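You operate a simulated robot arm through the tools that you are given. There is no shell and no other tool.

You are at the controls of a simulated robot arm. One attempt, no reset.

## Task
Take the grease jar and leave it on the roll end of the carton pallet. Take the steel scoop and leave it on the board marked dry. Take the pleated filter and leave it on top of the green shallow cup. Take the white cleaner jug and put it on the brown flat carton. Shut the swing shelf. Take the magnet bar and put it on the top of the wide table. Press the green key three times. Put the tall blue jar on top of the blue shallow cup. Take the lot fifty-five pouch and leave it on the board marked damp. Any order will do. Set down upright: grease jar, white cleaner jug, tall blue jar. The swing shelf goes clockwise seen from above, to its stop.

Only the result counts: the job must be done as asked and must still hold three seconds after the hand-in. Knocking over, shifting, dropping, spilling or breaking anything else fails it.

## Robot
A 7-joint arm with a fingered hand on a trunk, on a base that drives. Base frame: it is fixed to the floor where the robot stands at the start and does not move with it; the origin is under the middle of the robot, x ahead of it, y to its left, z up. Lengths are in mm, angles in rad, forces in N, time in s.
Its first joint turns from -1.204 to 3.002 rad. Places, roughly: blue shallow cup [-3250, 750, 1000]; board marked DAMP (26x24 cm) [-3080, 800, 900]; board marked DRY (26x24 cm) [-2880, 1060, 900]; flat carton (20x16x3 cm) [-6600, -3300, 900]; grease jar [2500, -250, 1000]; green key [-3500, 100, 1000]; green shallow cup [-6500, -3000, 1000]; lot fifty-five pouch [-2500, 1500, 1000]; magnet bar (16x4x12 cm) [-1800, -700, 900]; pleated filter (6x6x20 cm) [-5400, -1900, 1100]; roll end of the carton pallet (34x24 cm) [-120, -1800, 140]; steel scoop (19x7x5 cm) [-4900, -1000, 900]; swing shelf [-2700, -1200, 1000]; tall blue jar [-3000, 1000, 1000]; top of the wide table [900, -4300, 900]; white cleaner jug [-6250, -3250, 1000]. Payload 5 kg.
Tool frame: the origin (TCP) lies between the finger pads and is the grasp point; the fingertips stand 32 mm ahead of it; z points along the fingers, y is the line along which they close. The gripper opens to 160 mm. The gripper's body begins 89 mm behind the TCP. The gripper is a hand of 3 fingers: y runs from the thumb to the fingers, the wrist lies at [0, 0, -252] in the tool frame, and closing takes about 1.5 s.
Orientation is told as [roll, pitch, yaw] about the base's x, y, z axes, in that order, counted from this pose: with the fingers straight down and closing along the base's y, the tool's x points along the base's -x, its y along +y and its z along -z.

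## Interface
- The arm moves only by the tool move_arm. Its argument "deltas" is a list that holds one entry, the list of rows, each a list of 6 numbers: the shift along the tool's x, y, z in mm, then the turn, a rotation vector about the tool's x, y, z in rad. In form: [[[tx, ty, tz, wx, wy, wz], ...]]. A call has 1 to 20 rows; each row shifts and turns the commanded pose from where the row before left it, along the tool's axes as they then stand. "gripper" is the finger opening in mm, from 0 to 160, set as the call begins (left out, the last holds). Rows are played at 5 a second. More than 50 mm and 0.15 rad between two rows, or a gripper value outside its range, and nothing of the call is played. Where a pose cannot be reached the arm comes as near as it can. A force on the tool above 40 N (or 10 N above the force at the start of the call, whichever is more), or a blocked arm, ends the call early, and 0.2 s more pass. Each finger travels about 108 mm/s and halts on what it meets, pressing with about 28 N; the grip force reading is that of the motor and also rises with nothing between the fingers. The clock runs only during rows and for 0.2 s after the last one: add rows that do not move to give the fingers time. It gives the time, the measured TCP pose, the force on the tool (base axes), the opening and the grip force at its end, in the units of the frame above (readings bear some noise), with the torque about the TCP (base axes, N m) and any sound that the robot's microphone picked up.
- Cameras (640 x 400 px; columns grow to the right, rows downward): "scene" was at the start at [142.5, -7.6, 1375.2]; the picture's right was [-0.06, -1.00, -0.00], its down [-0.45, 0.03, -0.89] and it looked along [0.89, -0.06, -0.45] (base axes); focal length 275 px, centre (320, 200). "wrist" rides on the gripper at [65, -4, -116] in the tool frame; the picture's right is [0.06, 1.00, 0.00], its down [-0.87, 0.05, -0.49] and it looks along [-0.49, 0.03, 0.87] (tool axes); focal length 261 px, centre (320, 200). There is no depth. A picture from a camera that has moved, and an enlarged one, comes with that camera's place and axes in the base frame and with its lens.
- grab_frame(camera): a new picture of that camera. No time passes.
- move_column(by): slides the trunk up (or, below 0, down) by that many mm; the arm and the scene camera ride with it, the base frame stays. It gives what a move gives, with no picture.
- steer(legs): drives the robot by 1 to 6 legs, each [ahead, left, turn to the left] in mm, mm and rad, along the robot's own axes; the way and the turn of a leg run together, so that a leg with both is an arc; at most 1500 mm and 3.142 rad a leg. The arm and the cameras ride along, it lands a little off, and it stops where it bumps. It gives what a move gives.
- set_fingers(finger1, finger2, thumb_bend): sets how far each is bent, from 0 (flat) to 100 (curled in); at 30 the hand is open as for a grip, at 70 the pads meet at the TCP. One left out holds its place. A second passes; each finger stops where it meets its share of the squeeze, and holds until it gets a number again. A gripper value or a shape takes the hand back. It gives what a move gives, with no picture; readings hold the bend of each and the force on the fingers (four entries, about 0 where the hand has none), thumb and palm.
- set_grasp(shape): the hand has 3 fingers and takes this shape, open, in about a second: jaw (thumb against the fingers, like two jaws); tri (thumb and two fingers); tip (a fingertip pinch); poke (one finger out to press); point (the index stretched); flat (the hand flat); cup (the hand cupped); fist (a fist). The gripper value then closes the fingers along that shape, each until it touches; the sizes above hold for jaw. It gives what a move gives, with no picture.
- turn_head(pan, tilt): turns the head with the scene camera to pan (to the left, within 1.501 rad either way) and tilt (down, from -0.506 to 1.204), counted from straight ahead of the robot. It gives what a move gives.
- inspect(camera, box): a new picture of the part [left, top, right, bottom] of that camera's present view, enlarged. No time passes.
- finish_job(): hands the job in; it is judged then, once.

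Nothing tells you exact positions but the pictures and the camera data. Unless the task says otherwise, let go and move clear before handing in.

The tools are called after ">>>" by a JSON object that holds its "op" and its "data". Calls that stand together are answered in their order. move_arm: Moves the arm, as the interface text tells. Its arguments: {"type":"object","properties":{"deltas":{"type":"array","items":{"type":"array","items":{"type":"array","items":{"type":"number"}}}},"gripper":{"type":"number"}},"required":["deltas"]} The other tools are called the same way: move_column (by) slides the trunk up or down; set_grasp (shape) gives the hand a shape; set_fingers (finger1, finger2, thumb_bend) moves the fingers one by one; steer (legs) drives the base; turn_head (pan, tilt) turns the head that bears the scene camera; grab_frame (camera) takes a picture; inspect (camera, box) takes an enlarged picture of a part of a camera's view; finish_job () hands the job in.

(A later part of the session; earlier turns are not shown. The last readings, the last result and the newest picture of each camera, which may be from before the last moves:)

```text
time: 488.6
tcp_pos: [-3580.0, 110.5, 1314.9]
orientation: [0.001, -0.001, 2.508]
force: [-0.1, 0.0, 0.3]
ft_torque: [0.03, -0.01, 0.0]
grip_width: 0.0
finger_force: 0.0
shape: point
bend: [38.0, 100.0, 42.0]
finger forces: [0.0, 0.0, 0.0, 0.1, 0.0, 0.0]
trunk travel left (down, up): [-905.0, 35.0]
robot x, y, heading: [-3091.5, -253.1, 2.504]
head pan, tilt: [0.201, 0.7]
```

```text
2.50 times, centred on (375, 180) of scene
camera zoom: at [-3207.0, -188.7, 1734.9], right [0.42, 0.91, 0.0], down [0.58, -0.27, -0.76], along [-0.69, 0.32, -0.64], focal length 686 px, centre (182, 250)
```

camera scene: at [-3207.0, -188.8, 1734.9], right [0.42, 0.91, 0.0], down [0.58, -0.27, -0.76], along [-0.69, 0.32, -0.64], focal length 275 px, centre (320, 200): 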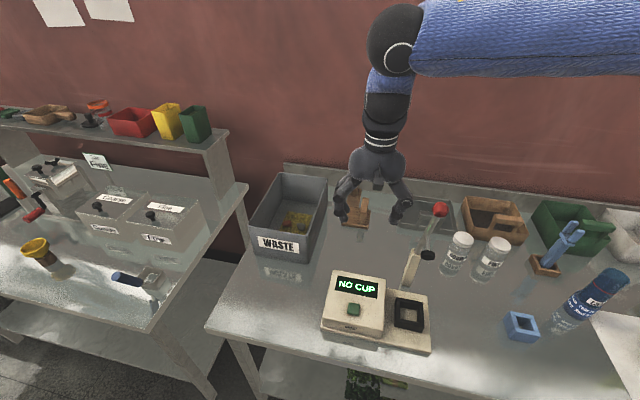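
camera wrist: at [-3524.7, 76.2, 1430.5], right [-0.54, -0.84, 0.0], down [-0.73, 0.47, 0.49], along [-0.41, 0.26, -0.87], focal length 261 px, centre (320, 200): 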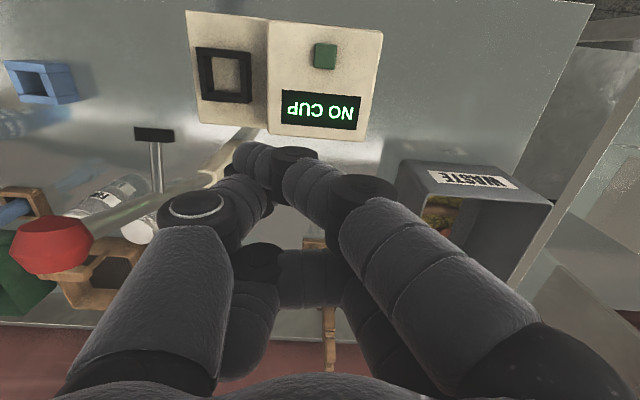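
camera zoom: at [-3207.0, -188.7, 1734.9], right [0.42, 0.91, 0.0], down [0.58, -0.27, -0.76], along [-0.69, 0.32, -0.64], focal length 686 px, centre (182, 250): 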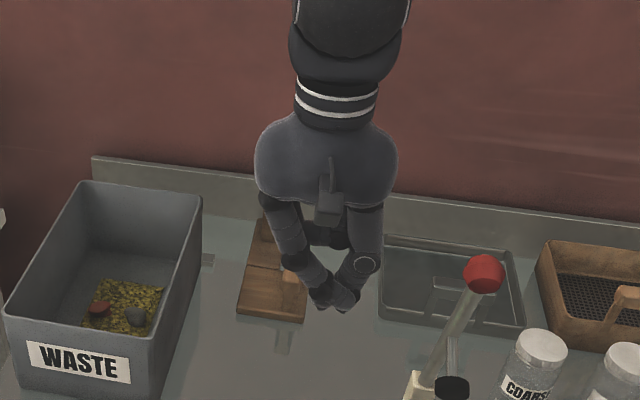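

>>> {"op": "set_grasp", "data": {"shape": "poke"}}

>>> {"op": "move_arm", "data": {"deltas": [[[37, 2, 0, 0, 0, 0], [38, 2, 0, 0, 0, 0], [0, 0, 40, 0, 0, 0], [0, 0, 40, 0, 0, 0], [0, 0, 40, 0, 0, 0], [0, 0, 40, 0, 0, 0], [0, 0, 0, 0, 0, 0]]]}}

>>> {"op": "grab_frame", "data": {"camera": "wrist"}}

>>> {"op": "inspect", "data": {"camera": "scene", "box": [290, 160, 450, 360]}}

```text
time: 489.5
tcp_pos: [-3579.7, 111.6, 1315.5]
orientation: [-0.001, 0.0, 2.508]
force: [0.0, -0.6, 0.4]
ft_torque: [0.0, -0.02, 0.01]
grip_width: 0.1
finger_force: 0.1
shape: poke
bend: [100.0, 100.0, 46.0]
finger forces: [0.0, 0.1, 0.0, 0.0, 0.0, 0.1]
trunk travel left (down, up): [-905.0, 35.0]
robot x, y, heading: [-3090.1, -250.7, 2.504]
head pan, tilt: [0.201, 0.7]
```

```text
time: 491.1
tcp_pos: [-3519.4, 59.6, 1154.9]
orientation: [0.0, 0.001, 2.508]
force: [-0.4, -0.8, -0.3]
ft_torque: [0.03, 0.01, 0.02]
grip_width: 0.0
finger_force: 0.0
shape: poke
bend: [100.0, 100.0, 46.0]
finger forces: [0.1, 0.0, 0.1, 0.0, 0.0, 0.0]
trunk travel left (down, up): [-905.0, 35.0]
robot x, y, heading: [-3096.3, -256.5, 2.506]
head pan, tilt: [0.201, 0.7]
```

```text
taken
camera wrist: at [-3464.8, 24.3, 1270.4], right [-0.54, -0.84, 0.0], down [-0.73, 0.47, 0.49], along [-0.41, 0.27, -0.87], focal length 261 px, centre (320, 200)
```

wrist: 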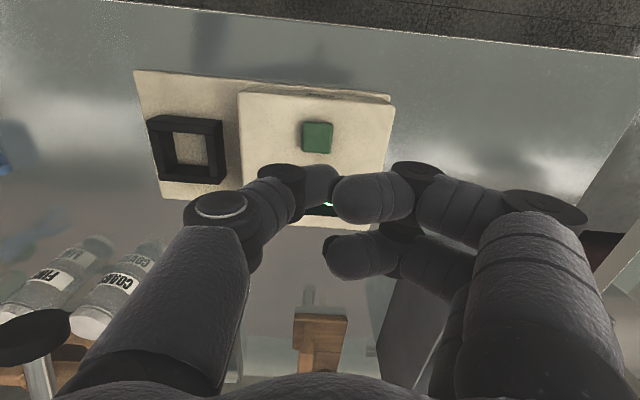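

```text
2.00 times, centred on (370, 260) of scene
camera zoom: at [-3206.0, -190.0, 1735.1], right [0.42, 0.91, 0.0], down [0.58, -0.27, -0.77], along [-0.69, 0.32, -0.64], focal length 549 px, centre (220, 80)
```

zoom: 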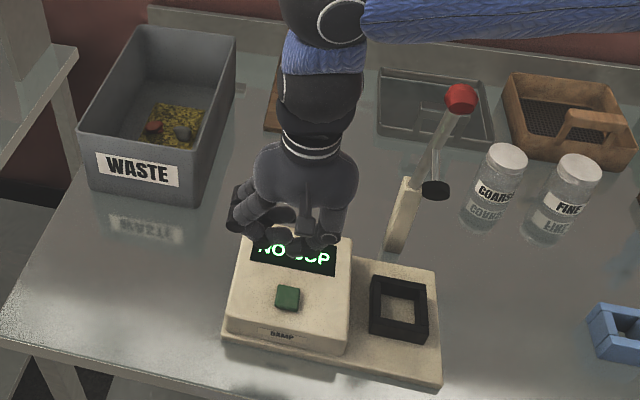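

>>> {"op": "inspect", "data": {"camera": "scene", "box": [320, 220, 400, 310]}}

>>> {"op": "inspect", "data": {"camera": "wrist", "box": [230, 100, 430, 290]}}

```text
4.44 times, centred on (360, 265) of scene
camera zoom: at [-3206.0, -190.0, 1735.1], right [0.42, 0.91, 0.0], down [0.58, -0.27, -0.77], along [-0.69, 0.32, -0.64], focal length 1220 px, centre (142, -89)
```

zoom: 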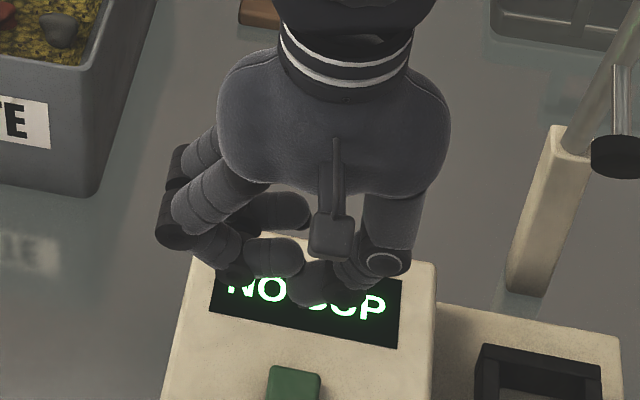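

```text
2.11 times, centred on (330, 195) of wrist
camera zoom: at [-3464.8, 24.3, 1270.4], right [-0.54, -0.84, 0.0], down [-0.73, 0.47, 0.49], along [-0.41, 0.27, -0.87], focal length 549 px, centre (299, 210)
```

zoom: 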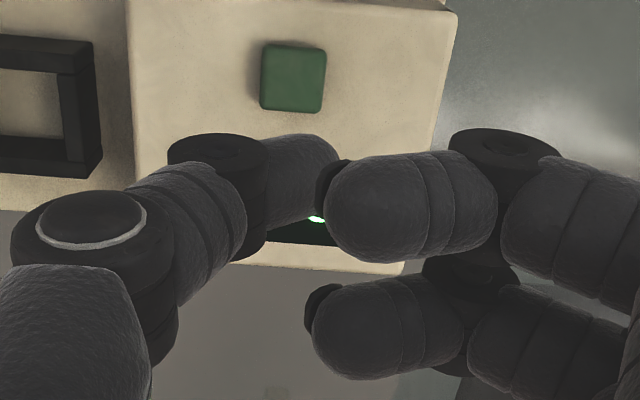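

The poke shape's tip is hard to place; I'll press with the closed jaw instead, whose tip position is known.

>>> {"op": "move_arm", "data": {"deltas": [[[0, 0, -20, 0, 0, 0], [0, 0, 0, 0, 0, 0]]]}}

>>> {"op": "set_grasp", "data": {"shape": "jaw"}}

>>> {"op": "move_arm", "data": {"deltas": [[[0, 0, 0, 0, 0, 0], [0, 0, 0, 0, 0, 0], [0, 0, 0, 0, 0, 0], [0, 0, 0, 0, 0, 0], [0, 0, 0, 0, 0, 0], [0, 0, 0, 0, 0, 0], [0, 0, 0, 0, 0, 0], [0, 0, 0, 0, 0, 0], [0, 0, 0, 0, 0, 0], [0, 0, 0, 0, 0, 0]]], "gripper": 0}}

>>> {"op": "grab_frame", "data": {"camera": "wrist"}}

>>> {"op": "inspect", "data": {"camera": "scene", "box": [320, 200, 400, 320]}}

```text
time: 491.7
tcp_pos: [-3520.7, 60.6, 1173.1]
orientation: [-0.001, 0.002, 2.507]
force: [0.1, -0.3, -0.5]
ft_torque: [-0.02, 0.0, -0.02]
grip_width: 0.0
finger_force: 0.0
shape: poke
bend: [100.0, 100.0, 46.0]
finger forces: [0.1, 0.0, 0.1, 0.0, 0.0, 0.0]
trunk travel left (down, up): [-905.0, 35.0]
robot x, y, heading: [-3093.5, -251.1, 2.503]
head pan, tilt: [0.201, 0.7]
```

```text
time: 492.6
tcp_pos: [-3520.9, 61.2, 1173.7]
orientation: [0.0, 0.001, 2.508]
force: [0.1, 0.3, 0.9]
ft_torque: [-0.02, -0.05, 0.0]
grip_width: 159.8
finger_force: 0.0
shape: jaw
bend: [30.0, 30.0, 30.0]
finger forces: [0.0, 0.0, 0.0, 0.0, 0.0, 0.0]
trunk travel left (down, up): [-905.0, 35.0]
robot x, y, heading: [-3091.8, -256.5, 2.501]
head pan, tilt: [0.201, 0.7]
```

```text
time: 494.8
tcp_pos: [-3522.0, 61.4, 1174.9]
orientation: [0.0, 0.001, 2.508]
force: [-0.2, 0.0, -0.1]
ft_torque: [-0.01, -0.02, -0.02]
grip_width: 0.1
finger_force: 27.8
shape: jaw
bend: [65.0, 65.0, 67.0]
finger forces: [0.0, 0.0, 0.0, 0.0, 0.0, 0.0]
trunk travel left (down, up): [-905.0, 35.0]
robot x, y, heading: [-3090.1, -253.6, 2.505]
head pan, tilt: [0.201, 0.7]
```

```text
taken
camera wrist: at [-3466.3, 26.5, 1289.7], right [-0.54, -0.84, 0.0], down [-0.73, 0.47, 0.49], along [-0.41, 0.26, -0.87], focal length 261 px, centre (320, 200)
```

wrist: 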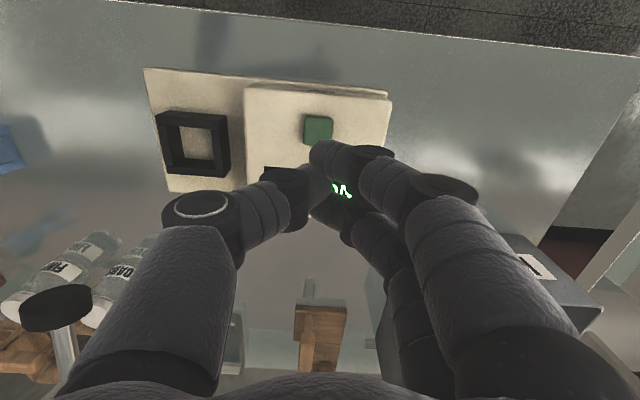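

```text
3.33 times, centred on (360, 260) of scene
camera zoom: at [-3207.0, -188.7, 1734.9], right [0.42, 0.91, 0.0], down [0.58, -0.27, -0.76], along [-0.69, 0.32, -0.64], focal length 915 px, centre (187, 0)
```

zoom: 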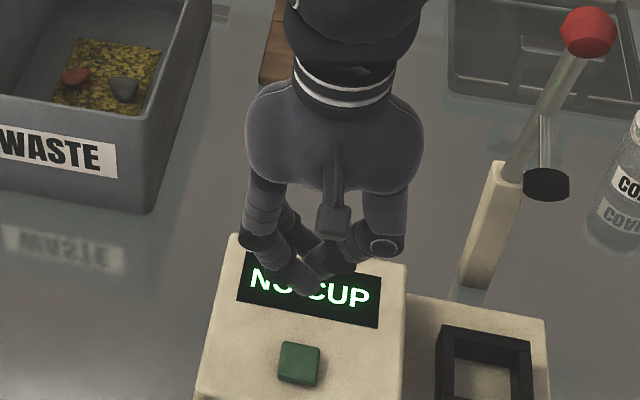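

>>> {"op": "move_arm", "data": {"deltas": [[[-9, -2, 40, 0, 0, 0], [0, 0, 40, 0, 0, 0], [0, 0, 40, 0, 0, 0], [0, 0, 0, 0, 0, 0]]]}}

>>> {"op": "grab_frame", "data": {"camera": "wrist"}}

>>> {"op": "inspect", "data": {"camera": "scene", "box": [320, 230, 400, 340]}}

```text
time: 495.8
tcp_pos: [-3528.2, 69.3, 1055.3]
orientation: [0.001, 0.0, 2.508]
force: [0.3, -0.2, 0.9]
ft_torque: [0.03, 0.02, 0.0]
grip_width: 0.0
finger_force: 27.9
shape: jaw
bend: [65.0, 65.0, 67.0]
finger forces: [0.1, 0.0, 0.0, 0.1, 0.0, 0.0]
trunk travel left (down, up): [-905.0, 35.0]
robot x, y, heading: [-3087.6, -251.9, 2.507]
head pan, tilt: [0.201, 0.7]
```

```text
taken
camera wrist: at [-3472.4, 33.4, 1170.4], right [-0.54, -0.84, 0.0], down [-0.73, 0.47, 0.49], along [-0.41, 0.26, -0.87], focal length 261 px, centre (320, 200)
```

wrist: 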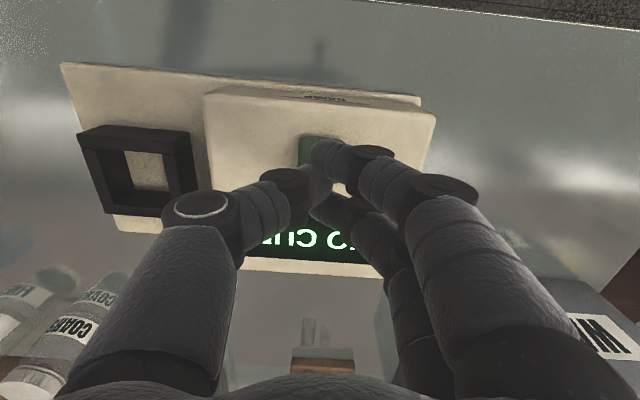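

```text
3.64 times, centred on (360, 285) of scene
camera zoom: at [-3207.1, -189.2, 1735.0], right [0.42, 0.91, 0.0], down [0.58, -0.27, -0.76], along [-0.69, 0.32, -0.64], focal length 999 px, centre (174, -109)
```

zoom: 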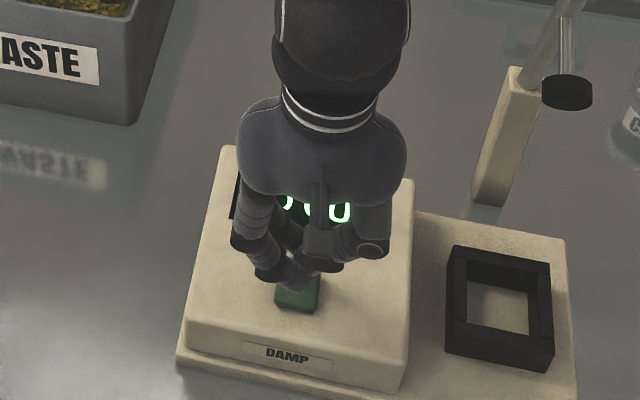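

>>> {"op": "move_arm", "data": {"deltas": [[[0, 0, 6, 0, 0, 0], [0, 0, 4, 0, 0, 0], [0, 0, 0, 0, 0, 0]]]}}

>>> {"op": "move_arm", "data": {"deltas": [[[0, 0, 3, 0, 0, 0], [0, 0, 0, 0, 0, 0]]]}}

>>> {"op": "move_arm", "data": {"deltas": [[[0, 0, 3, 0, 0, 0], [0, 0, 0, 0, 0, 0]]]}}

>>> {"op": "inspect", "data": {"camera": "scene", "box": [320, 230, 400, 340]}}

```text
time: 496.6
tcp_pos: [-3527.8, 68.6, 1045.1]
orientation: [0.0, 0.002, 2.509]
force: [-0.1, 0.5, 0.0]
ft_torque: [0.0, -0.01, -0.03]
grip_width: 0.0
finger_force: 28.3
shape: jaw
bend: [65.0, 65.0, 67.0]
finger forces: [0.1, 0.0, 0.0, 0.1, 0.0, 0.1]
trunk travel left (down, up): [-905.0, 35.0]
robot x, y, heading: [-3089.7, -256.7, 2.504]
head pan, tilt: [0.201, 0.7]
```

```text
time: 497.2
tcp_pos: [-3527.6, 69.0, 1042.6]
orientation: [0.001, 0.003, 2.508]
force: [-0.4, -0.9, 0.3]
ft_torque: [0.03, -0.02, -0.03]
grip_width: 0.2
finger_force: 28.3
shape: jaw
bend: [65.0, 65.0, 67.0]
finger forces: [0.0, 0.1, 0.0, 0.0, 0.0, 0.0]
trunk travel left (down, up): [-905.0, 35.0]
robot x, y, heading: [-3090.1, -255.2, 2.506]
head pan, tilt: [0.201, 0.7]
```

```text
time: 497.8
tcp_pos: [-3526.5, 69.1, 1039.3]
orientation: [-0.001, 0.002, 2.508]
force: [-0.4, 0.9, 0.6]
ft_torque: [-0.01, -0.01, 0.01]
grip_width: 0.0
finger_force: 28.2
shape: jaw
bend: [65.0, 65.0, 67.0]
finger forces: [0.0, 0.0, 0.0, 0.1, 0.1, 0.1]
trunk travel left (down, up): [-905.0, 35.0]
robot x, y, heading: [-3086.6, -249.4, 2.505]
head pan, tilt: [0.201, 0.7]
```

```text
3.64 times, centred on (360, 285) of scene
camera zoom: at [-3207.0, -188.8, 1734.9], right [0.42, 0.91, 0.0], down [0.58, -0.27, -0.76], along [-0.69, 0.32, -0.64], focal length 999 px, centre (174, -109)
```

zoom: 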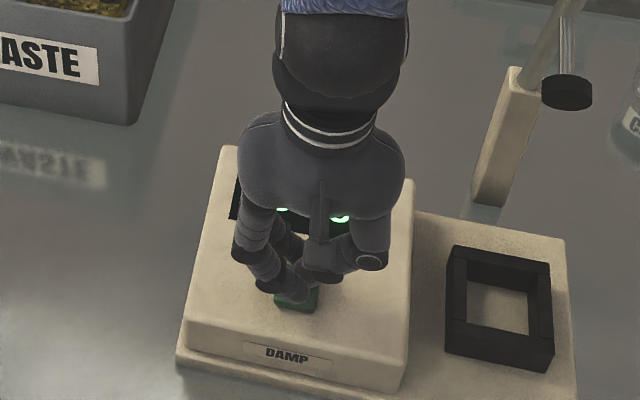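

>>> {"op": "move_arm", "data": {"deltas": [[[0, 0, 2, 0, 0, 0], [0, 0, 0, 0, 0, 0]]]}}

>>> {"op": "move_arm", "data": {"deltas": [[[0, 0, 2, 0, 0, 0], [0, 0, 0, 0, 0, 0]]]}}

>>> {"op": "move_arm", "data": {"deltas": [[[0, 0, 2, 0, 0, 0], [0, 0, 0, 0, 0, 0]]]}}

```text
time: 498.4
tcp_pos: [-3527.9, 69.4, 1036.8]
orientation: [0.001, 0.001, 2.506]
force: [-0.4, 0.3, 1.1]
ft_torque: [-0.01, 0.02, -0.03]
grip_width: 0.0
finger_force: 27.8
shape: jaw
bend: [65.0, 65.0, 67.0]
finger forces: [0.0, 0.0, 0.1, 0.0, 0.0, 0.0]
trunk travel left (down, up): [-905.0, 35.0]
robot x, y, heading: [-3091.5, -250.1, 2.507]
head pan, tilt: [0.201, 0.7]
```

```text
time: 499.0
tcp_pos: [-3527.3, 71.1, 1035.8]
orientation: [-0.001, 0.0, 2.509]
force: [0.1, -0.5, 1.3]
ft_torque: [0.02, 0.01, -0.02]
grip_width: 0.0
finger_force: 27.9
shape: jaw
bend: [65.0, 65.0, 67.0]
finger forces: [0.0, 0.0, 0.0, 0.1, 0.0, 0.0]
trunk travel left (down, up): [-905.0, 35.0]
robot x, y, heading: [-3088.0, -255.7, 2.504]
head pan, tilt: [0.201, 0.7]
```

```text
time: 499.6
tcp_pos: [-3527.4, 70.0, 1033.6]
orientation: [0.0, 0.001, 2.508]
force: [-0.4, -0.1, -0.2]
ft_torque: [0.04, -0.01, -0.01]
grip_width: 0.1
finger_force: 27.6
shape: jaw
bend: [65.0, 65.0, 67.0]
finger forces: [0.0, 0.0, 0.1, 0.1, 0.0, 0.0]
trunk travel left (down, up): [-905.0, 35.0]
robot x, y, heading: [-3089.0, -251.3, 2.503]
head pan, tilt: [0.201, 0.7]
```

>>> {"op": "inspect", "data": {"camera": "scene", "box": [330, 250, 380, 320]}}

>>> {"op": "move_arm", "data": {"deltas": [[[0, 0, 2, 0, 0, 0], [0, 0, 0, 0, 0, 0]]]}}

>>> {"op": "move_arm", "data": {"deltas": [[[0, 0, 2, 0, 0, 0], [0, 0, 0, 0, 0, 0]]]}}

```text
5.71 times, centred on (355, 285) of scene
camera zoom: at [-3206.9, -188.7, 1734.9], right [0.42, 0.91, 0.0], down [0.58, -0.27, -0.76], along [-0.69, 0.32, -0.64], focal length 1569 px, centre (120, -286)
```

zoom: 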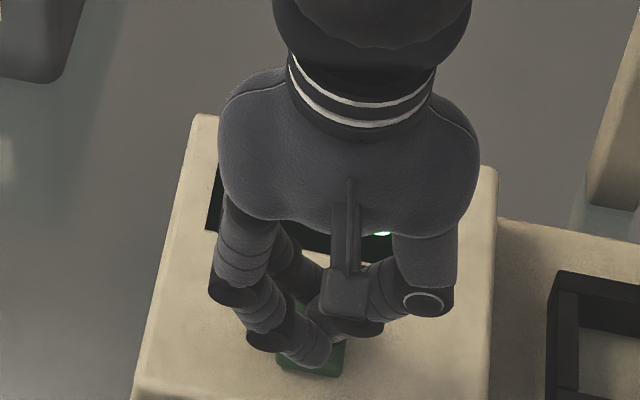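

```text
time: 500.2
tcp_pos: [-3527.7, 69.6, 1031.5]
orientation: [0.0, 0.001, 2.508]
force: [0.8, 0.1, 0.2]
ft_torque: [-0.02, 0.02, -0.01]
grip_width: 0.1
finger_force: 27.9
shape: jaw
bend: [65.0, 65.0, 67.0]
finger forces: [0.1, 0.1, 0.0, 0.1, 0.1, 0.0]
trunk travel left (down, up): [-905.0, 35.0]
robot x, y, heading: [-3092.5, -253.5, 2.502]
head pan, tilt: [0.201, 0.7]
```

```text
time: 500.8
tcp_pos: [-3526.9, 70.2, 1029.0]
orientation: [0.002, -0.001, 2.509]
force: [0.2, 0.3, -0.6]
ft_torque: [-0.01, 0.04, 0.0]
grip_width: 0.2
finger_force: 27.9
shape: jaw
bend: [65.0, 65.0, 67.0]
finger forces: [0.0, 0.1, 0.1, 0.1, 0.1, 0.0]
trunk travel left (down, up): [-905.0, 35.0]
robot x, y, heading: [-3086.7, -253.5, 2.505]
head pan, tilt: [0.201, 0.7]
```

>>> {"op": "move_arm", "data": {"deltas": [[[0, 0, 2, 0, 0, 0], [0, 0, 0, 0, 0, 0]]]}}

>>> {"op": "move_arm", "data": {"deltas": [[[0, 0, 2, 0, 0, 0], [0, 0, 0, 0, 0, 0]]]}}

>>> {"op": "inspect", "data": {"camera": "scene", "box": [330, 250, 380, 320]}}

>>> {"op": "grab_frame", "data": {"camera": "wrist"}}

```text
time: 501.4
tcp_pos: [-3527.9, 69.7, 1028.2]
orientation: [0.0, 0.0, 2.508]
force: [0.0, -0.8, 0.2]
ft_torque: [-0.03, -0.03, 0.03]
grip_width: 0.1
finger_force: 28.0
shape: jaw
bend: [65.0, 65.0, 67.0]
finger forces: [0.0, 0.0, 0.0, 0.1, 0.0, 0.1]
trunk travel left (down, up): [-905.0, 35.0]
robot x, y, heading: [-3091.1, -253.0, 2.504]
head pan, tilt: [0.201, 0.7]
```

```text
time: 502.0
tcp_pos: [-3528.2, 70.9, 1024.8]
orientation: [0.001, 0.002, 2.508]
force: [0.5, -0.8, -0.4]
ft_torque: [0.0, 0.03, 0.0]
grip_width: 0.1
finger_force: 28.0
shape: jaw
bend: [65.0, 65.0, 67.0]
finger forces: [0.1, 0.1, 0.0, 0.1, 0.0, 0.0]
trunk travel left (down, up): [-905.0, 35.0]
robot x, y, heading: [-3089.8, -252.7, 2.511]
head pan, tilt: [0.201, 0.7]
```

```text
5.71 times, centred on (355, 285) of scene
camera zoom: at [-3207.0, -188.8, 1734.9], right [0.42, 0.91, 0.0], down [0.58, -0.27, -0.76], along [-0.69, 0.32, -0.64], focal length 1569 px, centre (120, -286)
```

zoom: 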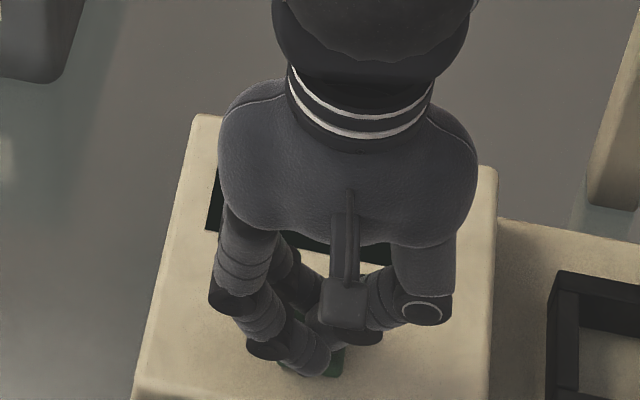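

```text
taken
camera wrist: at [-3472.1, 35.3, 1140.8], right [-0.54, -0.84, 0.0], down [-0.73, 0.47, 0.49], along [-0.41, 0.26, -0.87], focal length 261 px, centre (320, 200)
```

wrist: 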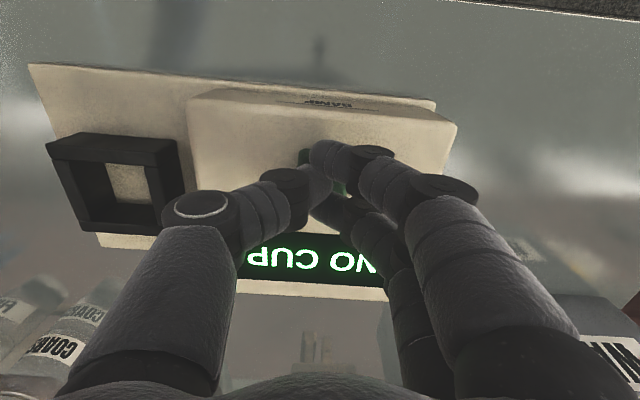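

>>> {"op": "move_arm", "data": {"deltas": [[[0, 0, 2, 0, 0, 0], [0, 0, 0, 0, 0, 0]]]}}

>>> {"op": "move_arm", "data": {"deltas": [[[0, 0, 2, 0, 0, 0], [0, 0, 0, 0, 0, 0]]]}}

>>> {"op": "move_arm", "data": {"deltas": [[[0, 0, 2, 0, 0, 0], [0, 0, 0, 0, 0, 0]]]}}

>>> {"op": "inspect", "data": {"camera": "wrist", "box": [260, 110, 400, 230]}}

```text
time: 502.6
tcp_pos: [-3527.1, 71.2, 1023.7]
orientation: [0.0, 0.002, 2.509]
force: [-0.7, -0.2, 0.0]
ft_torque: [-0.01, 0.0, 0.0]
grip_width: 0.2
finger_force: 28.0
shape: jaw
bend: [65.0, 65.0, 67.0]
finger forces: [0.0, 0.0, 0.1, 0.0, 0.0, 0.0]
trunk travel left (down, up): [-905.0, 35.0]
robot x, y, heading: [-3089.8, -252.1, 2.504]
head pan, tilt: [0.201, 0.7]
```

```text
time: 503.2
tcp_pos: [-3529.2, 69.5, 1021.7]
orientation: [0.0, -0.001, 2.508]
force: [-0.3, -0.4, 0.5]
ft_torque: [0.01, -0.02, -0.01]
grip_width: 0.0
finger_force: 27.8
shape: jaw
bend: [65.0, 65.0, 67.0]
finger forces: [0.0, 0.1, 0.0, 0.1, 0.0, 0.0]
trunk travel left (down, up): [-905.0, 35.0]
robot x, y, heading: [-3094.5, -254.7, 2.504]
head pan, tilt: [0.201, 0.7]
```

```text
time: 503.8
tcp_pos: [-3527.3, 69.3, 1019.1]
orientation: [0.001, 0.001, 2.508]
force: [-0.3, 0.9, 1.6]
ft_torque: [0.02, -0.02, -0.03]
grip_width: 0.2
finger_force: 28.1
shape: jaw
bend: [65.0, 65.0, 67.0]
finger forces: [0.1, 0.0, 0.1, 0.1, 0.1, 0.0]
trunk travel left (down, up): [-905.0, 35.0]
robot x, y, heading: [-3091.0, -252.2, 2.503]
head pan, tilt: [0.201, 0.7]
heard: click
```

```text
3.33 times, centred on (330, 170) of wrist
camera zoom: at [-3472.2, 34.6, 1134.4], right [-0.54, -0.84, 0.0], down [-0.73, 0.47, 0.49], along [-0.41, 0.26, -0.87], focal length 869 px, centre (287, 300)
```

zoom: 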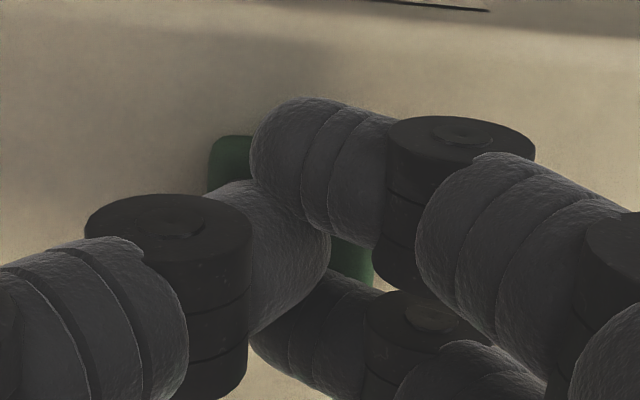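

A click: first press registered. Raising to release the key, then pressing again.

>>> {"op": "move_arm", "data": {"deltas": [[[0, 0, -8, 0, 0, 0], [0, 0, -10, 0, 0, 0], [0, 0, 0, 0, 0, 0]]]}}

>>> {"op": "inspect", "data": {"camera": "scene", "box": [310, 240, 410, 340]}}

>>> {"op": "grab_frame", "data": {"camera": "wrist"}}

```text
time: 504.6
tcp_pos: [-3527.1, 68.9, 1036.1]
orientation: [0.0, 0.003, 2.506]
force: [0.4, -0.7, 0.8]
ft_torque: [0.02, -0.04, -0.01]
grip_width: 0.0
finger_force: 27.7
shape: jaw
bend: [65.0, 65.0, 67.0]
finger forces: [0.0, 0.0, 0.1, 0.0, 0.0, 0.1]
trunk travel left (down, up): [-905.0, 35.0]
robot x, y, heading: [-3091.2, -255.1, 2.504]
head pan, tilt: [0.201, 0.7]
```

```text
4.00 times, centred on (360, 290) of scene
camera zoom: at [-3207.1, -188.5, 1734.9], right [0.42, 0.91, 0.0], down [0.58, -0.27, -0.76], along [-0.69, 0.32, -0.64], focal length 1098 px, centre (160, -160)
```

zoom: 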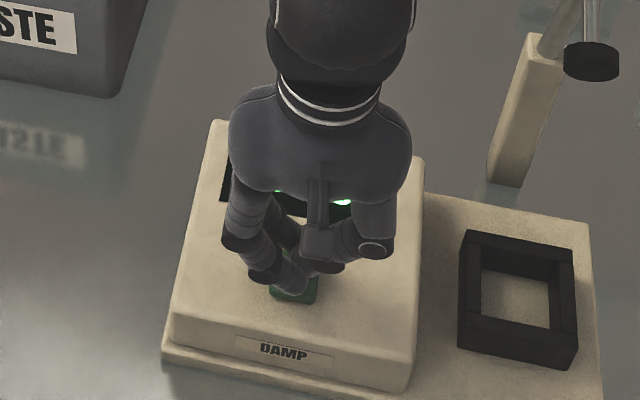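

```text
taken
camera wrist: at [-3472.1, 34.6, 1152.4], right [-0.54, -0.84, 0.0], down [-0.73, 0.47, 0.49], along [-0.41, 0.26, -0.87], focal length 261 px, centre (320, 200)
```

wrist: 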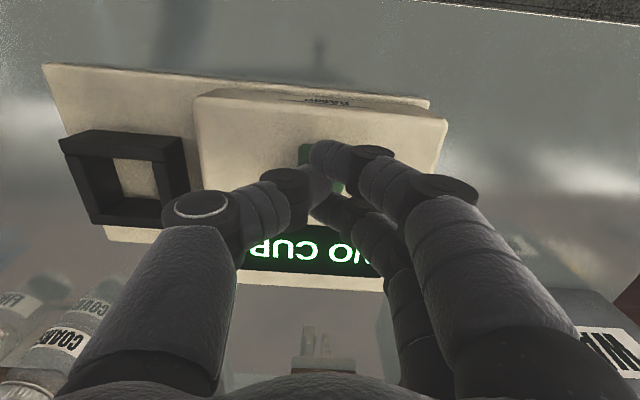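

>>> {"op": "move_arm", "data": {"deltas": [[[0, 0, 6, 0, 0, 0], [0, 0, 6, 0, 0, 0], [0, 0, 3, 0, 0, 0], [0, 0, 0, 0, 0, 0]]]}}

>>> {"op": "move_arm", "data": {"deltas": [[[0, 0, 2, 0, 0, 0], [0, 0, 0, 0, 0, 0]]]}}

>>> {"op": "move_arm", "data": {"deltas": [[[0, 0, 1.5, 0, 0, 0], [0, 0, 0, 0, 0, 0]]]}}

```text
time: 505.6
tcp_pos: [-3527.5, 69.0, 1022.8]
orientation: [0.0, 0.003, 2.51]
force: [1.0, -0.1, 0.9]
ft_torque: [0.0, 0.01, 0.01]
grip_width: 0.1
finger_force: 27.9
shape: jaw
bend: [65.0, 65.0, 67.0]
finger forces: [0.0, 0.0, 0.0, 0.0, 0.0, 0.1]
trunk travel left (down, up): [-905.0, 35.0]
robot x, y, heading: [-3093.1, -254.0, 2.507]
head pan, tilt: [0.201, 0.7]
```

```text
time: 506.2
tcp_pos: [-3528.3, 69.8, 1021.2]
orientation: [0.001, 0.0, 2.507]
force: [0.0, 0.6, 0.4]
ft_torque: [-0.03, 0.02, 0.02]
grip_width: 0.0
finger_force: 28.2
shape: jaw
bend: [65.0, 65.0, 67.0]
finger forces: [0.0, 0.1, 0.0, 0.0, 0.0, 0.1]
trunk travel left (down, up): [-905.0, 35.0]
robot x, y, heading: [-3091.4, -253.3, 2.509]
head pan, tilt: [0.201, 0.7]
```

```text
time: 506.8
tcp_pos: [-3526.7, 69.9, 1019.6]
orientation: [0.002, 0.001, 2.507]
force: [-0.1, 0.7, 1.4]
ft_torque: [0.0, 0.01, 0.0]
grip_width: 0.1
finger_force: 27.7
shape: jaw
bend: [65.0, 65.0, 67.0]
finger forces: [0.0, 0.0, 0.1, 0.0, 0.0, 0.1]
trunk travel left (down, up): [-905.0, 35.0]
robot x, y, heading: [-3089.6, -255.5, 2.506]
head pan, tilt: [0.201, 0.7]
heard: click
```

Second click. Releasing and pressing the third time.

>>> {"op": "move_arm", "data": {"deltas": [[[0, 0, -8, 0, 0, 0], [0, 0, -10, 0, 0, 0], [0, 0, 0, 0, 0, 0]]]}}

>>> {"op": "move_arm", "data": {"deltas": [[[0, 0, 6, 0, 0, 0], [0, 0, 6, 0, 0, 0], [0, 0, 3, 0, 0, 0], [0, 0, 0, 0, 0, 0]]]}}

>>> {"op": "move_arm", "data": {"deltas": [[[0, 0, 2, 0, 0, 0], [0, 0, 0, 0, 0, 0]]]}}

```text
time: 507.6
tcp_pos: [-3527.3, 70.5, 1035.9]
orientation: [-0.001, 0.001, 2.509]
force: [0.0, 0.0, -0.4]
ft_torque: [0.0, -0.02, 0.0]
grip_width: 0.0
finger_force: 28.0
shape: jaw
bend: [65.0, 65.0, 67.0]
finger forces: [0.0, 0.1, 0.0, 0.0, 0.0, 0.1]
trunk travel left (down, up): [-905.0, 35.0]
robot x, y, heading: [-3090.5, -256.0, 2.504]
head pan, tilt: [0.201, 0.7]
```

```text
time: 508.6
tcp_pos: [-3527.6, 70.1, 1022.4]
orientation: [0.001, 0.003, 2.507]
force: [0.1, -0.1, -0.3]
ft_torque: [-0.01, 0.01, -0.01]
grip_width: 0.0
finger_force: 27.9
shape: jaw
bend: [65.0, 65.0, 67.0]
finger forces: [0.0, 0.0, 0.0, 0.0, 0.0, 0.0]
trunk travel left (down, up): [-905.0, 35.0]
robot x, y, heading: [-3089.6, -247.8, 2.506]
head pan, tilt: [0.201, 0.7]
```

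```text
time: 509.2
tcp_pos: [-3528.9, 68.9, 1020.4]
orientation: [-0.001, -0.002, 2.51]
force: [0.1, 0.8, 0.1]
ft_torque: [0.02, 0.0, 0.0]
grip_width: 0.0
finger_force: 27.9
shape: jaw
bend: [65.0, 65.0, 67.0]
finger forces: [0.1, 0.0, 0.0, 0.0, 0.0, 0.0]
trunk travel left (down, up): [-905.0, 35.0]
robot x, y, heading: [-3091.5, -256.2, 2.502]
head pan, tilt: [0.201, 0.7]
heard: click
```

Third click. Rising straight up, away from the key.

>>> {"op": "move_arm", "data": {"deltas": [[[0, 0, -10, 0, 0, 0], [0, 0, -20, 0, 0, 0], [0, 0, -40, 0, 0, 0], [0, 0, -40, 0, 0, 0], [0, 0, -40, 0, 0, 0], [0, 0, -40, 0, 0, 0], [0, 0, -40, 0, 0, 0], [0, 0, -40, 0, 0, 0], [0, 0, 0, 0, 0, 0]]]}}

>>> {"op": "grab_frame", "data": {"camera": "scene"}}

>>> {"op": "inspect", "data": {"camera": "scene", "box": [310, 260, 440, 360]}}

```text
time: 511.2
tcp_pos: [-3528.2, 71.7, 1288.8]
orientation: [0.001, 0.002, 2.508]
force: [-1.2, 0.6, 0.5]
ft_torque: [-0.01, 0.0, -0.02]
grip_width: 0.2
finger_force: 28.4
shape: jaw
bend: [65.0, 65.0, 67.0]
finger forces: [0.0, 0.0, 0.0, 0.0, 0.0, 0.1]
trunk travel left (down, up): [-905.0, 35.0]
robot x, y, heading: [-3086.1, -251.9, 2.504]
head pan, tilt: [0.201, 0.7]
```

```text
taken
camera scene: at [-3207.6, -187.9, 1734.8], right [0.42, 0.91, 0.0], down [0.58, -0.27, -0.76], along [-0.69, 0.32, -0.64], focal length 275 px, centre (320, 200)
```

scene: 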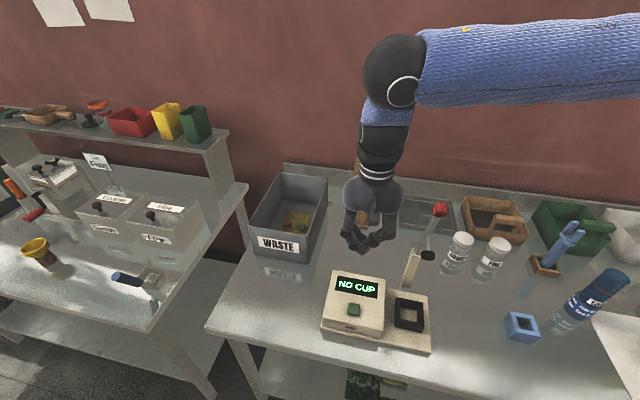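

```text
4.00 times, centred on (375, 310) of scene
camera zoom: at [-3207.6, -187.9, 1734.8], right [0.42, 0.91, 0.0], down [0.58, -0.27, -0.76], along [-0.69, 0.32, -0.64], focal length 1098 px, centre (100, -240)
```

zoom: 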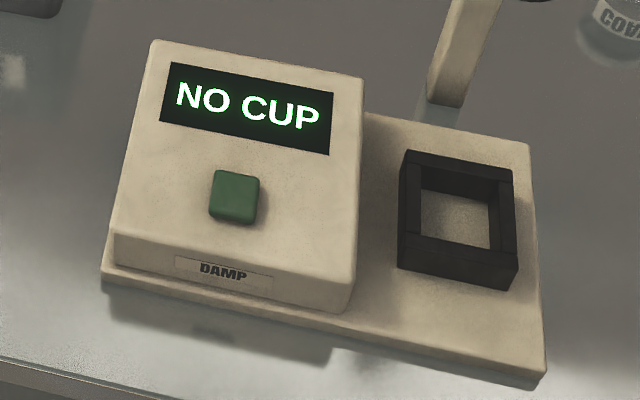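

Three clicks done. Now I'll turn round to look at the swing shelf on the wooden table's end.

>>> {"op": "steer", "data": {"legs": [[0, 0, 2.2]]}}

>>> {"op": "turn_head", "data": {"pan": 0.4, "tilt": 0.55}}

>>> {"op": "grab_frame", "data": {"camera": "scene"}}

>>> {"op": "turn_head", "data": {"pan": -0.2, "tilt": 0.55}}

>>> {"op": "grab_frame", "data": {"camera": "scene"}}

```text
time: 516.9
tcp_pos: [-3073.4, -797.0, 1288.7]
orientation: [-0.001, 0.001, -1.536]
force: [0.7, -0.1, 0.0]
ft_torque: [0.01, 0.0, 0.02]
grip_width: 0.3
finger_force: 27.5
shape: jaw
bend: [65.0, 65.0, 67.0]
finger forces: [0.1, 0.0, 0.1, 0.1, 0.0, 0.0]
trunk travel left (down, up): [-905.0, 35.0]
robot x, y, heading: [-3091.6, -255.4, -1.538]
head pan, tilt: [0.201, 0.7]
```

```text
time: 517.6
tcp_pos: [-3072.6, -797.5, 1289.7]
orientation: [0.0, 0.001, -1.534]
force: [0.1, 0.1, -0.5]
ft_torque: [0.02, 0.02, -0.03]
grip_width: 0.0
finger_force: 27.7
shape: jaw
bend: [65.0, 65.0, 67.0]
finger forces: [0.0, 0.0, 0.1, 0.1, 0.0, 0.0]
trunk travel left (down, up): [-905.0, 35.0]
robot x, y, heading: [-3088.9, -254.8, -1.536]
head pan, tilt: [0.4, 0.55]
```

```text
taken
camera scene: at [-3050.6, -386.8, 1748.0], right [-0.91, -0.42, 0.0], down [-0.22, 0.48, -0.85], along [0.36, -0.77, -0.52], focal length 275 px, centre (320, 200)
```

scene: 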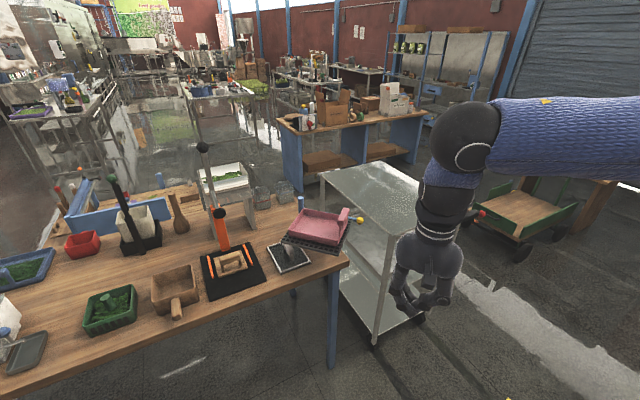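

```text
time: 518.6
tcp_pos: [-3073.4, -798.7, 1290.4]
orientation: [-0.002, 0.002, -1.535]
force: [-0.5, 0.2, -0.1]
ft_torque: [0.02, 0.0, 0.03]
grip_width: 0.1
finger_force: 27.8
shape: jaw
bend: [65.0, 65.0, 67.0]
finger forces: [0.1, 0.0, 0.0, 0.0, 0.0, 0.0]
trunk travel left (down, up): [-905.0, 35.0]
robot x, y, heading: [-3087.9, -251.5, -1.542]
head pan, tilt: [-0.201, 0.55]
```

```text
taken
camera scene: at [-3103.1, -393.8, 1748.1], right [-0.99, 0.17, 0.0], down [0.09, 0.52, -0.85], along [-0.14, -0.84, -0.52], focal length 275 px, centre (320, 200)
```

scene: 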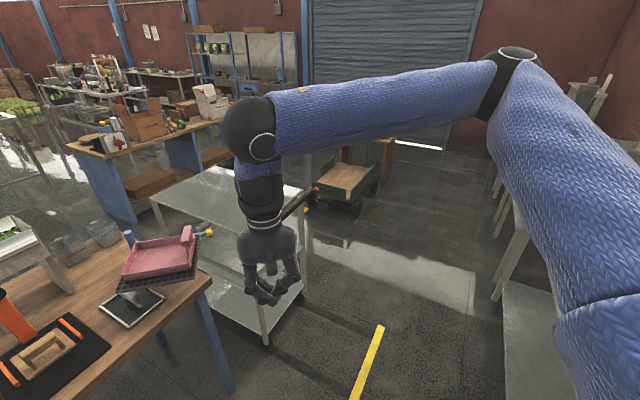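

>>> {"op": "inspect", "data": {"camera": "scene", "box": [80, 200, 260, 340]}}

>>> {"op": "turn_head", "data": {"pan": 0.5, "tilt": 0.6}}

>>> {"op": "inspect", "data": {"camera": "scene", "box": [280, 170, 440, 300]}}

```text
2.86 times, centred on (170, 270) of scene
camera zoom: at [-3103.1, -393.8, 1748.1], right [-0.99, 0.17, 0.0], down [0.09, 0.52, -0.85], along [-0.14, -0.84, -0.52], focal length 785 px, centre (749, 0)
```

zoom: 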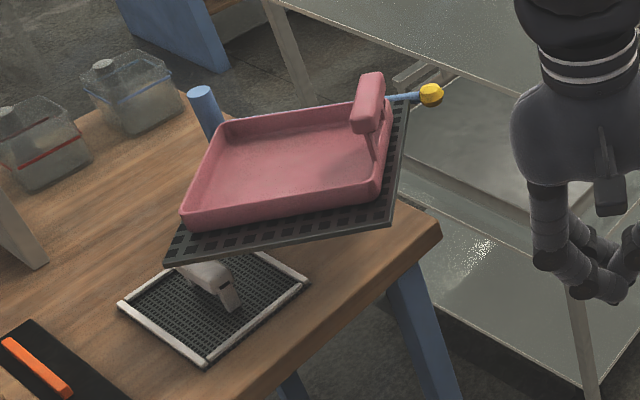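

```text
time: 519.7
tcp_pos: [-3072.0, -799.3, 1289.8]
orientation: [0.001, 0.001, -1.533]
force: [1.1, 0.1, -0.1]
ft_torque: [0.04, -0.01, 0.0]
grip_width: 0.2
finger_force: 28.3
shape: jaw
bend: [65.0, 65.0, 67.0]
finger forces: [0.0, 0.1, 0.0, 0.0, 0.0, 0.0]
trunk travel left (down, up): [-905.0, 35.0]
robot x, y, heading: [-3086.9, -254.8, -1.538]
head pan, tilt: [0.499, 0.6]
```

```text
3.08 times, centred on (360, 235) of scene
camera zoom: at [-3043.4, -381.5, 1743.6], right [-0.86, -0.51, 0.0], down [-0.29, 0.49, -0.83], along [0.42, -0.71, -0.57], focal length 845 px, centre (197, 92)
```

zoom: 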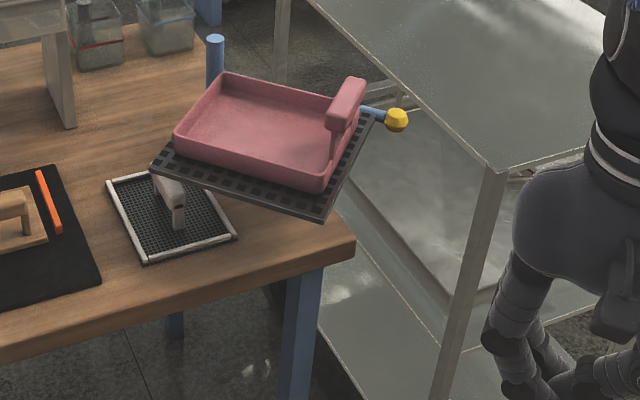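

The swing shelf is a mesh shelf (with a pink tray) on a blue pivot post; its bar ends in a yellow ball handle. Clockwise means drawing the ball towards me over the table. I'll move closer and look from above.

>>> {"op": "steer", "data": {"legs": [[390, 150, 0], [0, 0, 0.4]]}}

>>> {"op": "turn_head", "data": {"pan": -0.1, "tilt": 0.75}}

>>> {"op": "grab_frame", "data": {"camera": "scene"}}

>>> {"op": "grab_frame", "data": {"camera": "wrist"}}

```text
time: 523.5
tcp_pos: [-2686.9, -1142.3, 1289.0]
orientation: [0.0, 0.0, -1.125]
force: [0.1, 1.0, 0.2]
ft_torque: [-0.03, -0.01, 0.02]
grip_width: 0.0
finger_force: 27.5
shape: jaw
bend: [65.0, 65.0, 67.0]
finger forces: [0.0, 0.0, 0.0, 0.1, 0.0, 0.0]
trunk travel left (down, up): [-905.0, 35.0]
robot x, y, heading: [-2923.7, -648.4, -1.131]
head pan, tilt: [0.499, 0.6]
```

```text
time: 524.5
tcp_pos: [-2686.8, -1142.7, 1288.5]
orientation: [0.002, 0.002, -1.124]
force: [0.4, -0.5, 0.5]
ft_torque: [0.01, -0.02, 0.01]
grip_width: 0.0
finger_force: 27.9
shape: jaw
bend: [65.0, 65.0, 67.0]
finger forces: [0.1, 0.0, 0.0, 0.0, 0.0, 0.0]
trunk travel left (down, up): [-905.0, 35.0]
robot x, y, heading: [-2923.4, -650.4, -1.126]
head pan, tilt: [-0.099, 0.75]
```

```text
taken
camera scene: at [-2870.5, -774.6, 1730.7], right [-0.94, -0.34, 0.0], down [-0.23, 0.64, -0.73], along [0.25, -0.69, -0.68], focal length 275 px, centre (320, 200)
```

scene: 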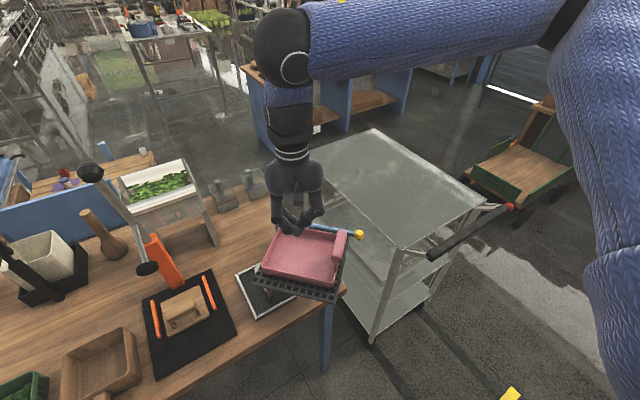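

```text
taken
camera wrist: at [-2718.7, -1084.8, 1404.5], right [0.87, 0.49, 0.0], down [0.42, -0.76, 0.49], along [0.24, -0.43, -0.87], focal length 261 px, centre (320, 200)
```

wrist: 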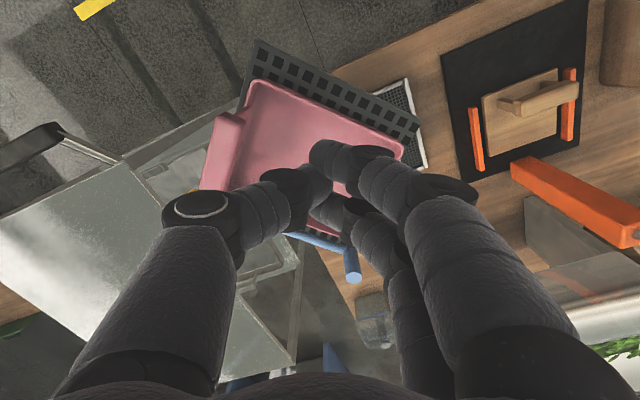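

>>> {"op": "inspect", "data": {"camera": "scene", "box": [230, 190, 390, 330]}}

>>> {"op": "inspect", "data": {"camera": "wrist", "box": [130, 130, 400, 300]}}

```text
2.86 times, centred on (310, 260) of scene
camera zoom: at [-2870.5, -774.6, 1730.7], right [-0.94, -0.34, 0.0], down [-0.23, 0.64, -0.73], along [0.25, -0.69, -0.68], focal length 785 px, centre (349, 29)
```

zoom: 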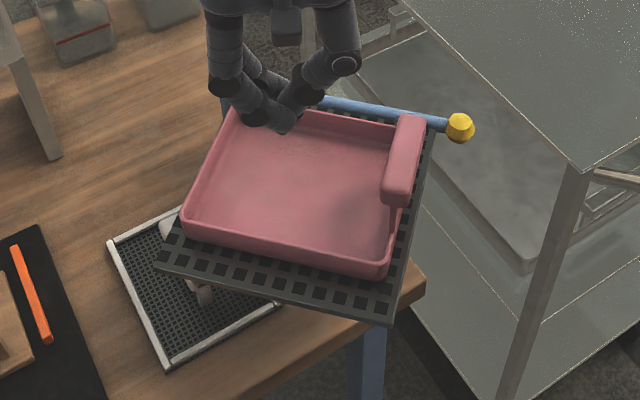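

```text
2.35 times, centred on (265, 215) of wrist
camera zoom: at [-2718.7, -1084.8, 1404.5], right [0.87, 0.49, 0.0], down [0.42, -0.76, 0.49], along [0.24, -0.43, -0.87], focal length 613 px, centre (449, 165)
```

zoom: 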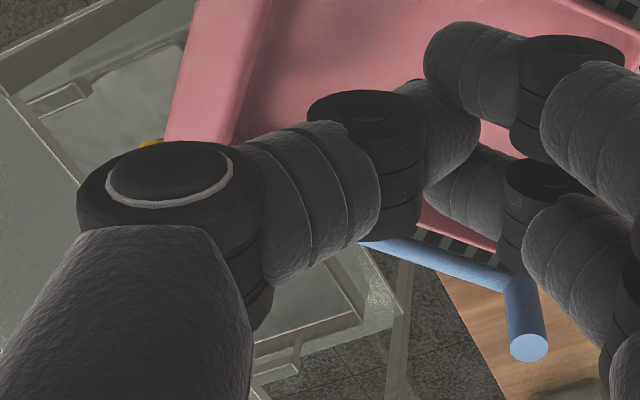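

>>> {"op": "move_arm", "data": {"deltas": [[[-28.4, -24.3, 0, 0, 0, 0], [-28.4, -24.3, 0, 0, 0, 0], [-28.4, -24.3, 0, 0, 0, 0], [-28.4, -24.3, 0, 0, 0, 0], [-28.4, -24.3, 0, 0, 0, 0], [-28.4, -24.3, 0, 0, 0, 0], [-28.4, -24.3, 0, 0, 0, 0], [0, 0, 0, 0, 0, 0.12], [0, 0, 0, 0, 0, 0.12], [0, 0, 0, 0, 0, 0.12], [0, 0, 0, 0, 0, 0.12], [0, 0, 0, 0, 0, 0.12], [0, 0, 0, 0, 0, 0]]]}}

>>> {"op": "grab_frame", "data": {"camera": "wrist"}}

>>> {"op": "inspect", "data": {"camera": "scene", "box": [230, 130, 430, 320]}}

```text
time: 527.4
tcp_pos: [-2753.9, -1394.4, 1289.3]
orientation: [0.0, 0.002, -1.726]
force: [0.0, -0.4, -0.4]
ft_torque: [-0.02, -0.01, 0.05]
grip_width: 0.0
finger_force: 27.8
shape: jaw
bend: [65.0, 65.0, 67.0]
finger forces: [0.0, 0.0, 0.0, 0.1, 0.1, 0.0]
trunk travel left (down, up): [-905.0, 35.0]
robot x, y, heading: [-2922.9, -647.5, -1.126]
head pan, tilt: [-0.099, 0.75]
```

```text
taken
camera wrist: at [-2747.7, -1329.3, 1403.8], right [1.0, -0.09, 0.0], down [-0.08, -0.87, 0.49], along [-0.05, -0.49, -0.87], focal length 261 px, centre (320, 200)
```

wrist: 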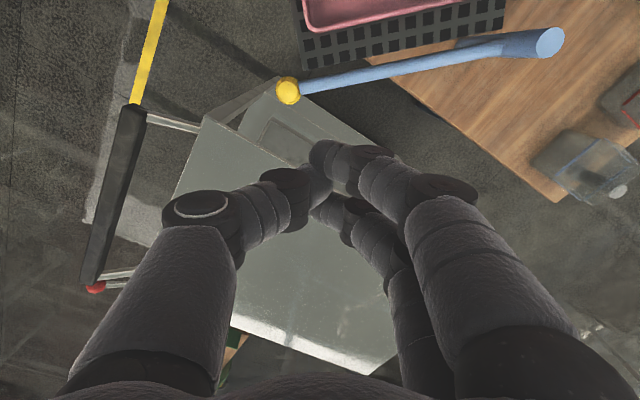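

```text
2.11 times, centred on (330, 225) of scene
camera zoom: at [-2870.6, -774.5, 1730.7], right [-0.94, -0.34, 0.0], down [-0.23, 0.64, -0.73], along [0.25, -0.69, -0.68], focal length 578 px, centre (299, 147)
```

zoom: 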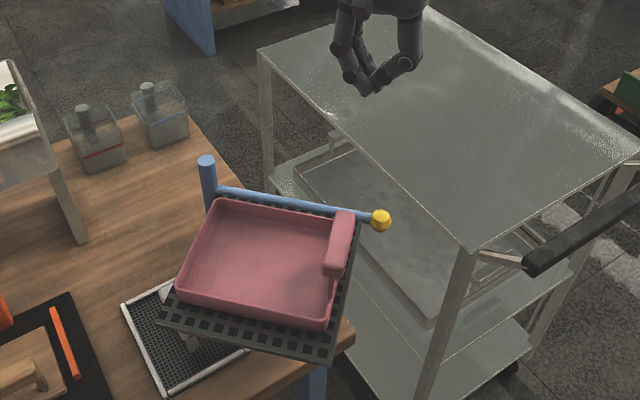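

The view is clear now: pivot at about (-2508, -1342), ball at about (-2791, -1363), bar height ~1040. I'll go down behind (south of) the bar with the closed fingers.

>>> {"op": "move_arm", "data": {"deltas": [[[-25, 0, 0, 0, 0, 0], [0, 0, 40, 0, 0, 0], [0, 0, 40, 0, 0, 0], [0, 0, 40, 0, 0, 0], [0, 0, 0, 0, 0, 0]]]}}

>>> {"op": "grab_frame", "data": {"camera": "wrist"}}

>>> {"op": "inspect", "data": {"camera": "scene", "box": [230, 130, 430, 320]}}

```text
time: 528.5
tcp_pos: [-2758.3, -1420.1, 1167.3]
orientation: [0.0, 0.0, -1.723]
force: [-0.4, -0.5, -0.3]
ft_torque: [0.01, 0.01, -0.02]
grip_width: 0.0
finger_force: 27.3
shape: jaw
bend: [65.0, 65.0, 67.0]
finger forces: [0.0, 0.0, 0.0, 0.1, 0.0, 0.1]
trunk travel left (down, up): [-905.0, 35.0]
robot x, y, heading: [-2920.8, -648.7, -1.123]
head pan, tilt: [-0.099, 0.75]
```

```text
taken
camera wrist: at [-2751.3, -1354.3, 1282.1], right [1.0, -0.09, 0.0], down [-0.08, -0.87, 0.49], along [-0.04, -0.49, -0.87], focal length 261 px, centre (320, 200)
```

wrist: 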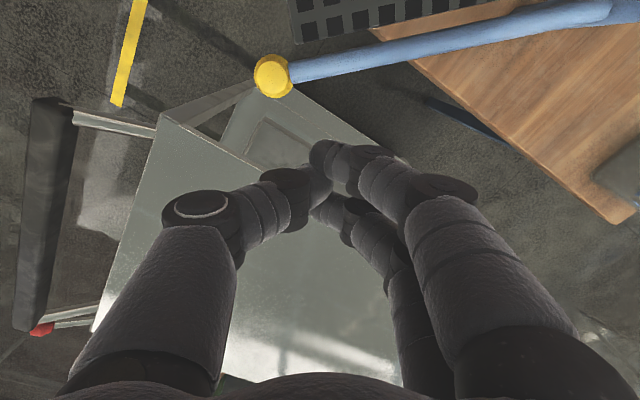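

```text
2.11 times, centred on (330, 225) of scene
camera zoom: at [-2870.6, -773.6, 1730.8], right [-0.94, -0.34, 0.0], down [-0.23, 0.64, -0.73], along [0.25, -0.69, -0.68], focal length 578 px, centre (299, 147)
```

zoom: 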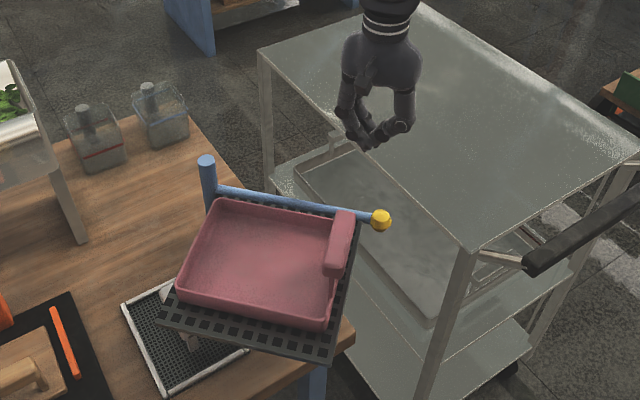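

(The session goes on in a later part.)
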